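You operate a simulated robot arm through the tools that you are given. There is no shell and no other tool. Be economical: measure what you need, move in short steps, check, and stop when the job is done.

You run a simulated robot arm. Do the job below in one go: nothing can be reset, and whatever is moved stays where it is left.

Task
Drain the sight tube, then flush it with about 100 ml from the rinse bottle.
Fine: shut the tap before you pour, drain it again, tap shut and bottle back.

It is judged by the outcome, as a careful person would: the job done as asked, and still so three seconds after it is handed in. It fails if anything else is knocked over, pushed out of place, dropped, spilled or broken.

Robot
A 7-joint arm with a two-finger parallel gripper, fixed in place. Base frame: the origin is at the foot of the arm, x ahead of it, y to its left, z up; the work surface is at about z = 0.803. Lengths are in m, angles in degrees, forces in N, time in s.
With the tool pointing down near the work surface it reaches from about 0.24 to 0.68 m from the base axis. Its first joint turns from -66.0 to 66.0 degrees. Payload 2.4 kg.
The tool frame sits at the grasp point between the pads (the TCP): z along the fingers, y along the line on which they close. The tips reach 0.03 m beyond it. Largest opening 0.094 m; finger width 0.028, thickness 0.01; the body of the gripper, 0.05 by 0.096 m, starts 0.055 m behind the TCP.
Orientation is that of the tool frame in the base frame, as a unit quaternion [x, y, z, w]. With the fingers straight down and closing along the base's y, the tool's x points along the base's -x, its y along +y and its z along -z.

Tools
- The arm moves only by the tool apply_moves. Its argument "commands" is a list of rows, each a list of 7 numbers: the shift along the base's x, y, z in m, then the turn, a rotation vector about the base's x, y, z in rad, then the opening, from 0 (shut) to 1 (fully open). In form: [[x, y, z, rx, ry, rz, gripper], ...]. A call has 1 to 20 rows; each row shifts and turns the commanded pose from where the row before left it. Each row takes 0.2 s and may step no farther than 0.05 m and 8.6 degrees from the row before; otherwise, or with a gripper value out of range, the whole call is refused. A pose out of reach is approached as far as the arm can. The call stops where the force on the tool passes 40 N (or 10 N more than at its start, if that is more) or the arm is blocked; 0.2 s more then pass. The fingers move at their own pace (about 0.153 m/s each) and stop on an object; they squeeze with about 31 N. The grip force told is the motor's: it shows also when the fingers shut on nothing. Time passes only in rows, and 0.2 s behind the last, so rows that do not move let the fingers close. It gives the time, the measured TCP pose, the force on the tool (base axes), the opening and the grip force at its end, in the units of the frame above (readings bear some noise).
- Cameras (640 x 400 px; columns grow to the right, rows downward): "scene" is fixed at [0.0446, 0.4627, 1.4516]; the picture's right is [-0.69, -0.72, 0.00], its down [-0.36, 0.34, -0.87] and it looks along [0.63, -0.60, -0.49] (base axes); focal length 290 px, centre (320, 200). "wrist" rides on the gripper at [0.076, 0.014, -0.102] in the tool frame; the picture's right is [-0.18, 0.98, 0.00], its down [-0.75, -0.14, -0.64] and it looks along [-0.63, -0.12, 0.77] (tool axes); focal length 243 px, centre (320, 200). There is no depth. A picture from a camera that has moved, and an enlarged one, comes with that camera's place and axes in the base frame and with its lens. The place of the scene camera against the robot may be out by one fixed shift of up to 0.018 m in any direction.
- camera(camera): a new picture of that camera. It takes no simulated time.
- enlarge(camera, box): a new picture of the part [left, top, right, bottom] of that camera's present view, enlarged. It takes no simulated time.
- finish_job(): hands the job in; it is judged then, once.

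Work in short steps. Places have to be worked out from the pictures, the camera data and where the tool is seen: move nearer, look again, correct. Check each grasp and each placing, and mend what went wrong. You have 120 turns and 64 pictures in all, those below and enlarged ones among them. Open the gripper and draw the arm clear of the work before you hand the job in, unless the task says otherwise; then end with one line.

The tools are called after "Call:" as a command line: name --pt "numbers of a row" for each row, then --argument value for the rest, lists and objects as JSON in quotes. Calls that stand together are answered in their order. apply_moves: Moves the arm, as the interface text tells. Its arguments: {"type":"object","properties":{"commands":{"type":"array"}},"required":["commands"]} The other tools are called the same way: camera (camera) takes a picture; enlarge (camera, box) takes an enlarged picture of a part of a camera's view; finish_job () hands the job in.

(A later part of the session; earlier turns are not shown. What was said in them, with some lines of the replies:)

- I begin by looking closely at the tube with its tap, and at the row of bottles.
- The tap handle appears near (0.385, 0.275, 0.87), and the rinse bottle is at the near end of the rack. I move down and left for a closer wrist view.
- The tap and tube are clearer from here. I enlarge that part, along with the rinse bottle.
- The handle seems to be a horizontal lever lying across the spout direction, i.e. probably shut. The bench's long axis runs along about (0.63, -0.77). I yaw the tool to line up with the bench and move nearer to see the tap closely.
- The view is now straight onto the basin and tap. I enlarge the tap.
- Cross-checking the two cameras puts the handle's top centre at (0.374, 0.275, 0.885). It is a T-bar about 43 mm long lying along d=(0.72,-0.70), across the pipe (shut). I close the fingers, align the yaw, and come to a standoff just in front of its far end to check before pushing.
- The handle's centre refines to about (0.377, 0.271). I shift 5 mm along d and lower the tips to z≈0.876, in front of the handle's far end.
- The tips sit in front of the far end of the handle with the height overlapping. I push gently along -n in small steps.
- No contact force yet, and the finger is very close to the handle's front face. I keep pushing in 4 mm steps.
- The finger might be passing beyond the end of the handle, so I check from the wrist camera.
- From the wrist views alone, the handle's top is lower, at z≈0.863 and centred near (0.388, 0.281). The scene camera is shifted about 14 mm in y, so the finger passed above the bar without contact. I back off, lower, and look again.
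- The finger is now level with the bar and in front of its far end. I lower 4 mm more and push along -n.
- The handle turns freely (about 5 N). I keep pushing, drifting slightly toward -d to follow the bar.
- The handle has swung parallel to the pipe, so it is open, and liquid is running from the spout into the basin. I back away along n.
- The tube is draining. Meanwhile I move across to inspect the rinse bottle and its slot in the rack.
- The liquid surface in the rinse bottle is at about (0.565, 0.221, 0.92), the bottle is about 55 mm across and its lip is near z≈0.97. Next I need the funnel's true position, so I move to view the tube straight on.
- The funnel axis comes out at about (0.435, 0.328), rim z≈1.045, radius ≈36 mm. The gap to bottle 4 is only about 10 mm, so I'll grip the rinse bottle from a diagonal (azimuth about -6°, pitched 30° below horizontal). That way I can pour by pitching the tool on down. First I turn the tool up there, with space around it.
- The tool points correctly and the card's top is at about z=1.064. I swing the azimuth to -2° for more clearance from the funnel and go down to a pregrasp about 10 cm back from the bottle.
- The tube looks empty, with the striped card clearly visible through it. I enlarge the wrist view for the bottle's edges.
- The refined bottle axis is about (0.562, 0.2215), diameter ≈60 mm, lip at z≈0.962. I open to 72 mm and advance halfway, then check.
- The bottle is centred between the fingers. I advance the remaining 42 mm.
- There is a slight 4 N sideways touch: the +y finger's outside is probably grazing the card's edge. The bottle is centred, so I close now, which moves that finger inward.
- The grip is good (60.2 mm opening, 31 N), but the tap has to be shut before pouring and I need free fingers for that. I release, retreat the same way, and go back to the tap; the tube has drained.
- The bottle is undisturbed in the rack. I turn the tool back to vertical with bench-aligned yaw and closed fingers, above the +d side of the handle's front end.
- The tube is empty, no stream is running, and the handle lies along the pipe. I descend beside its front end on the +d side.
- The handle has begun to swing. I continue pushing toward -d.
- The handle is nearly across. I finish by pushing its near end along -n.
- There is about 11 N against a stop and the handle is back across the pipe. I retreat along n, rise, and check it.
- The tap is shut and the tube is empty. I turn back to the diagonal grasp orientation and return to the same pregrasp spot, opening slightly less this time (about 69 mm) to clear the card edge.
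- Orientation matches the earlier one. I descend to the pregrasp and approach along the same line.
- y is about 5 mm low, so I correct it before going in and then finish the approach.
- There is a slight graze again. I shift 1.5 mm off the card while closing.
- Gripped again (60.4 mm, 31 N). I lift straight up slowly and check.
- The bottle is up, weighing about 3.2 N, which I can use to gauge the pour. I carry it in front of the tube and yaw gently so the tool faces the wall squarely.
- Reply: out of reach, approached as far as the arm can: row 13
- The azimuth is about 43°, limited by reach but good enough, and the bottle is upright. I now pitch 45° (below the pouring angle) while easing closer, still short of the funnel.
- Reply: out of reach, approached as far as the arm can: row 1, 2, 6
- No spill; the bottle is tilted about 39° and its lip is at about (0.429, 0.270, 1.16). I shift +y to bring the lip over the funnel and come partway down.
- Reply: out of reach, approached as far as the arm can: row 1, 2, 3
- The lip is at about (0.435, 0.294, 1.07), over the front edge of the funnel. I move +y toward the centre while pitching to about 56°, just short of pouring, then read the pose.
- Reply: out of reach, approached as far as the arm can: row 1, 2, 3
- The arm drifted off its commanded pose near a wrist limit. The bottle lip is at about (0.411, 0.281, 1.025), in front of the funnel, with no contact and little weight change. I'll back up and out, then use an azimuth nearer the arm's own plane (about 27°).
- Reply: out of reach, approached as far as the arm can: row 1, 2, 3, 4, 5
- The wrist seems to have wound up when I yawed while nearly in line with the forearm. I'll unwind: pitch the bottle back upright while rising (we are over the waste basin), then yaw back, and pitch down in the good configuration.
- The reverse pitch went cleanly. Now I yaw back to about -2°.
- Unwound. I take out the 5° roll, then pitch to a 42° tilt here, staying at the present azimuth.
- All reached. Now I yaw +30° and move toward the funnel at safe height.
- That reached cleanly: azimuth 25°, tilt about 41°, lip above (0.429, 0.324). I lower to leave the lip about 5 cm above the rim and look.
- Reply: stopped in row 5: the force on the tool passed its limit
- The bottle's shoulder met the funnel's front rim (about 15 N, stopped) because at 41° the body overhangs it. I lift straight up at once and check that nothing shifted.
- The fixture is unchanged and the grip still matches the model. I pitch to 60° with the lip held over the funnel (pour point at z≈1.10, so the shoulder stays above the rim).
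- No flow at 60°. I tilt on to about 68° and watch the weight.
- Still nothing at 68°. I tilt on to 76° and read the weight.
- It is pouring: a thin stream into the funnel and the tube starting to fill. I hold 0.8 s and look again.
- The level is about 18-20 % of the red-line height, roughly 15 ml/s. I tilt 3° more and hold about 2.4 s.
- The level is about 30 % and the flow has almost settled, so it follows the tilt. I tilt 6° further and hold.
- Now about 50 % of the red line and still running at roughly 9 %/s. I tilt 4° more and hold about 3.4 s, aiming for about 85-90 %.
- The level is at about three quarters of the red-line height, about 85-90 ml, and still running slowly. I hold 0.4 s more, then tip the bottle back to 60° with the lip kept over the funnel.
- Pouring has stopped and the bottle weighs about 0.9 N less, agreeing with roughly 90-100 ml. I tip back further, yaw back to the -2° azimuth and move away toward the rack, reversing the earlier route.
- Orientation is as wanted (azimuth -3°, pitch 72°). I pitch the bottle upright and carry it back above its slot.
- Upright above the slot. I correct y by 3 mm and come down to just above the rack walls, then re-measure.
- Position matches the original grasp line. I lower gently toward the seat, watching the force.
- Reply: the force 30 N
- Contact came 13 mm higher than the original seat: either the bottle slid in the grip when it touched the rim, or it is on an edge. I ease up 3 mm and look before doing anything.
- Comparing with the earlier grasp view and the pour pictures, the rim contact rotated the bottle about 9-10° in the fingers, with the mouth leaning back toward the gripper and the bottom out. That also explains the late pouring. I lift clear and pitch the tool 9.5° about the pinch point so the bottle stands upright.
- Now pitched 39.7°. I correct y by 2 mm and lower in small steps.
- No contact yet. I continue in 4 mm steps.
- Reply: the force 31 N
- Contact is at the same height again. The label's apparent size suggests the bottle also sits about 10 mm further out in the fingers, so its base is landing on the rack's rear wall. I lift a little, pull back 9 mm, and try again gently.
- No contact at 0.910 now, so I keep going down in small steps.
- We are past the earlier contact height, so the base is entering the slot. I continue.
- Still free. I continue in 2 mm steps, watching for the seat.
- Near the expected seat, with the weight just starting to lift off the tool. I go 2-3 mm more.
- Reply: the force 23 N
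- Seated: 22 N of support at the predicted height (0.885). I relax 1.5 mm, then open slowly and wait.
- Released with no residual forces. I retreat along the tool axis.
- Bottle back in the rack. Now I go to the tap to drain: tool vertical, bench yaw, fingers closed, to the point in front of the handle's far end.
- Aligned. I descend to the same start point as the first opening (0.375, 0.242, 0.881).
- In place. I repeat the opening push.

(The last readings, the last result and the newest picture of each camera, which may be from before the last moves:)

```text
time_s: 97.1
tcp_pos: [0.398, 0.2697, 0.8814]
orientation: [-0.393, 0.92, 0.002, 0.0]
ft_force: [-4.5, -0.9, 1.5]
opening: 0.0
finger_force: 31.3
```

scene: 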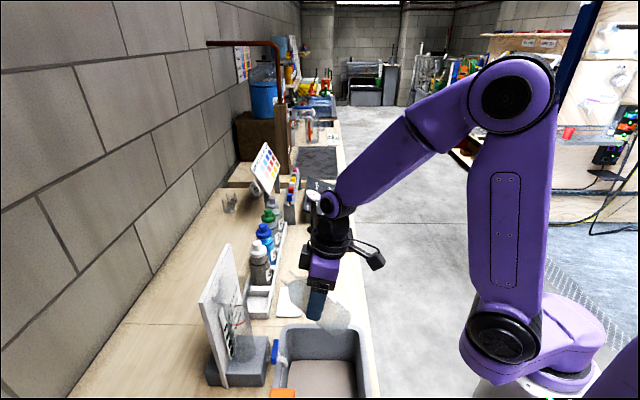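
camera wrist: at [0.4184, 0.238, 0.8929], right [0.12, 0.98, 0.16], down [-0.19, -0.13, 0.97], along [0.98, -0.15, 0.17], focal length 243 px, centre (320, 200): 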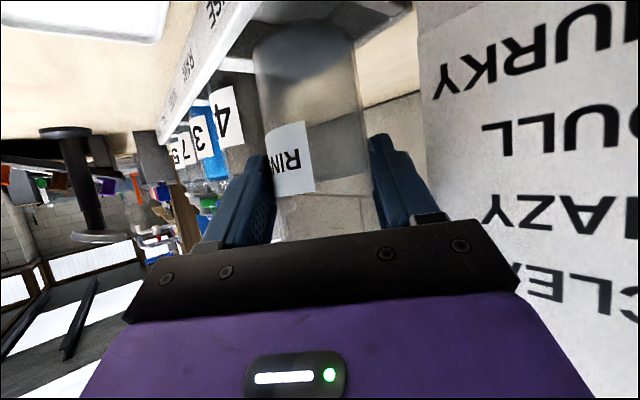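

Same end position and a reaction as with the first opening. I retreat to clear the tap and hover above the closing start point while it drains.

Call:
apply_moves --pt "0.001 0.001 0 0 0 0 0" --pt "-0.014 -0.0145 0 0 0 0 0" --pt "-0.014 -0.0145 0 0 0 0 0" --pt "-0.014 -0.0145 0.03 0 0 0 0" --pt "0 0 0.04 0 0 0 0" --pt "0.018 0.005 0.034 0 0 0 0" --pt "0.018 0.006 0 0 0 0 0" --pt "0 0 0 0 0 0 0" --pt "0 0 0 0 0 0 0" --pt "0 0 0 0 0 0 0" --pt "0 0 0 0 0 0 0" --pt "0 0 0 0 0 0 0" --pt "0 0 0 0 0 0 0" --pt "0 0 0 0 0 0 0" --pt "0 0 0 0 0 0 0" --pt "0 0 0 0 0 0 0" --pt "0 0 0 0 0 0 0" --pt "0 0 0 0 0 0 0" --pt "0 0 0 0 0 0 0" --pt "0 0 0 0 0 0 0"

Call:
apply_moves --pt "0 0 0 0 0 0 0" --pt "0 0 0 0 0 0 0" --pt "0 0 0 0 0 0 0" --pt "0 0 0 0 0 0 0" --pt "0 0 0 0 0 0 0" --pt "0 0 0 0 0 0 0" --pt "0 0 0 0 0 0 0" --pt "0 0 0 0 0 0 0" --pt "0 0 0 0 0 0 0" --pt "0 0 0 0 0 0 0" --pt "0 0 0 0 0 0 0" --pt "0 0 0 0 0 0 0" --pt "0 0 0 0 0 0 0" --pt "0 0 0 0 0 0 0" --pt "0 0 0 0 0 0 0" --pt "0 0 0 0 0 0 0" --pt "0 0 0 0 0 0 0" --pt "0 0 0 0 0 0 0" --pt "0 0 0 0 0 0 0" --pt "0 0 0 0 0 0 0"

Call:
apply_moves --pt "0 0 0 0 0 0 0" --pt "0 0 0 0 0 0 0" --pt "0 0 0 0 0 0 0" --pt "0 0 0 0 0 0 0" --pt "0 0 0 0 0 0 0" --pt "0 0 0 0 0 0 0" --pt "0 0 0 0 0 0 0" --pt "0 0 0 0 0 0 0" --pt "0 0 0 0 0 0 0" --pt "0 0 0 0 0 0 0" --pt "0 0 0 0 0 0 0" --pt "0 0 0 0 0 0 0" --pt "0 0 0 0 0 0 0" --pt "0 0 0 0 0 0 0" --pt "0 0 0 0 0 0 0" --pt "0 0 0 0 0 0 0" --pt "0 0 0 0 0 0 0" --pt "0 0 0 0 0 0 0" --pt "0 0 0 0 0 0 0" --pt "0 0 0 0 0 0 0"

Call:
apply_moves --pt "0 0 0 0 0 0 0" --pt "0 0 0 0 0 0 0" --pt "0 0 0 0 0 0 0" --pt "0 0 0 0 0 0 0" --pt "0 0 0 0 0 0 0" --pt "0 0 0 0 0 0 0" --pt "0 0 0 0 0 0 0" --pt "0 0 0 0 0 0 0" --pt "0 0 0 0 0 0 0" --pt "0 0 0 0 0 0 0" --pt "0 0 0 0 0 0 0" --pt "0 0 0 0 0 0 0" --pt "0 0 0 0 0 0 0" --pt "0 0 0 0 0 0 0" --pt "0 0 0 0 0 0 0" --pt "0 0 0 0 0 0 0" --pt "0 0 0 0 0 0 0" --pt "0 0 0 0 0 0 0" --pt "0 0 0 0 0 0 0" --pt "0 0 0 0 0 0 0"

```text
time_s: 101.3
tcp_pos: [0.3946, 0.2409, 0.9835]
orientation: [-0.393, 0.92, 0.003, 0.001]
ft_force: [0.9, -0.3, 0.1]
opening: 0.0
finger_force: 30.9
```

```text
time_s: 105.5
tcp_pos: [0.3963, 0.2388, 0.984]
orientation: [-0.393, 0.92, 0.002, 0.001]
ft_force: [0.1, 0.2, -0.4]
opening: 0.0002
finger_force: 30.7
```

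```text
time_s: 109.7
tcp_pos: [0.3947, 0.2397, 0.9848]
orientation: [-0.393, 0.92, 0.002, 0.001]
ft_force: [0.1, 0.0, -0.2]
opening: 0.0
finger_force: 30.9
```

```text
time_s: 113.9
tcp_pos: [0.3951, 0.2394, 0.9841]
orientation: [-0.393, 0.92, 0.003, 0.001]
ft_force: [-0.1, 0.6, 0.4]
opening: 0.0
finger_force: 30.8
```

About 17 s have passed since opening. I use my last picture to check the handle, the tube and the bottle together.

Call:
enlarge --camera "scene" --box '[190, 220, 330, 380]'

```text
2.50 times, centred on (260, 300) of scene
camera zoom: at [0.0446, 0.4627, 1.4516], right [-0.69, -0.72, 0.0], down [-0.36, 0.34, -0.87], along [0.63, -0.6, -0.49], focal length 724 px, centre (470, -50)
```

zoom: 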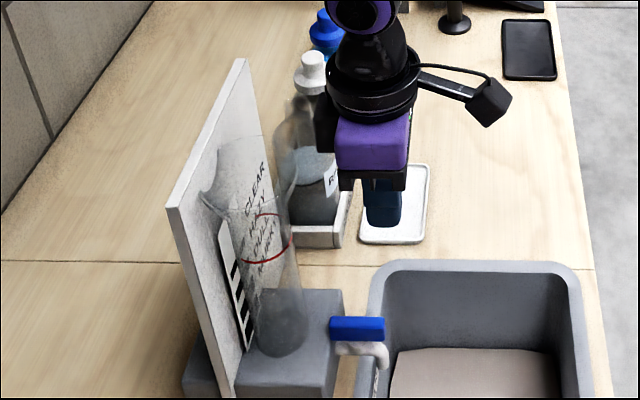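

The tap is open with no stream, the tube is empty, and the rinse bottle stands upright in its slot with a lower level. Now I shut the tap exactly as before: descend beside the front end, then push toward -d.

Call:
apply_moves --pt "-0.0015 -0.0007 -0.035 0 0 0 0" --pt "0 0 -0.035 0 0 0 0" --pt "0 0 -0.029 0 0 0 0" --pt "0 0 0 0 0 0 0"

```text
time_s: 114.9
tcp_pos: [0.3926, 0.2389, 0.8859]
orientation: [-0.392, 0.92, 0.002, 0.001]
ft_force: [-0.3, -0.9, -0.2]
opening: 0.0002
finger_force: 30.9
```

At the same start point as before. I push toward -d, following the same path to (0.363, 0.268).

Call:
apply_moves --pt "-0.0036 0.0035 0 0 0 0 0" --pt "-0.0036 0.0035 0 0 0 0 0" --pt "-0.0036 0.0036 0 0 0 0 0" --pt "-0.0036 0.0036 0 0 0 0 0" --pt "-0.0036 0.0036 0 0 0 0 0" --pt "-0.0036 0.0036 0 0 0 0 0" --pt "-0.0036 0.0036 0 0 0 0 0" --pt "-0.0036 0.0036 0 0 0 0 0"

```text
time_s: 116.7
tcp_pos: [0.3643, 0.2677, 0.8854]
orientation: [-0.392, 0.92, 0.002, 0.001]
ft_force: [0.5, 0.2, 0.1]
opening: 0.0
finger_force: 30.9
```

Position matches the earlier pass. Now the finishing push along -n against the stop.

Call:
apply_moves --pt "-0.0036 0.0035 0 0 0 0 0" --pt "0.0028 0.0029 0 0 0 0 0" --pt "0.0028 0.0029 0 0 0 0 0" --pt "0.0014 0.0014 0 0 0 0 0"

```text
time_s: 117.7
tcp_pos: [0.3654, 0.2764, 0.8861]
orientation: [-0.392, 0.92, 0.002, -0.001]
ft_force: [-4.5, -4.6, 0.1]
opening: 0.0001
finger_force: 31.0
```

There is 6.4 N here against about 11 N last time at nearly the same spot. I press 1.5 mm further to be sure it is on the stop.

Call:
apply_moves --pt "0.001 0.0011 0 0 0 0 0" --pt "0 0 0 0 0 0 0"

```text
time_s: 118.3
tcp_pos: [0.366, 0.2753, 0.8857]
orientation: [-0.392, 0.92, 0.001, -0.003]
ft_force: [-15.6, -14.0, 7.5]
opening: 0.0001
finger_force: 30.9
```

The force rose to about 21 N with no movement, so the handle is firmly on its shut stop. I retreat along n, rise, open the gripper and draw clear.

Call:
apply_moves --pt "-0.014 -0.0145 0 0 0 0 0" --pt "-0.014 -0.0145 0.01 0 0 0 0" --pt "0 -0.005 0.045 0 0 0 0" --pt "0 -0.015 0.045 0 0 0 0" --pt "0 -0.02 0.04 0 0 0 0.5" --pt "0 -0.02 0.04 0 0 0 1" --pt "0 -0.02 0.04 0 0 0 1" --pt "0 -0.02 0.04 0 0 0 1" --pt "0 0 0 0 0 0 1"

```text
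time_s: 120.3
tcp_pos: [0.3399, 0.1465, 1.1472]
orientation: [-0.392, 0.92, 0.003, 0.001]
ft_force: [0.4, -0.6, -0.1]
opening: 0.0939
finger_force: 0.1
```

The tube is drained and flushed, the tap is shut, the bottle is back in its slot, and the arm is clear with the gripper open. I hand the job in.

Call:
finish_job

```text
The job is handed in.
```

I drained the sight tube, shut the tap, flushed it with about 90–100 ml from the rinse bottle and drained it again; the tap was then shut (checked by force only, no pictures left) and the bottle is back in its slot, though it bumped the funnel rim once and the rack wall twice, with no damage or spill seen.
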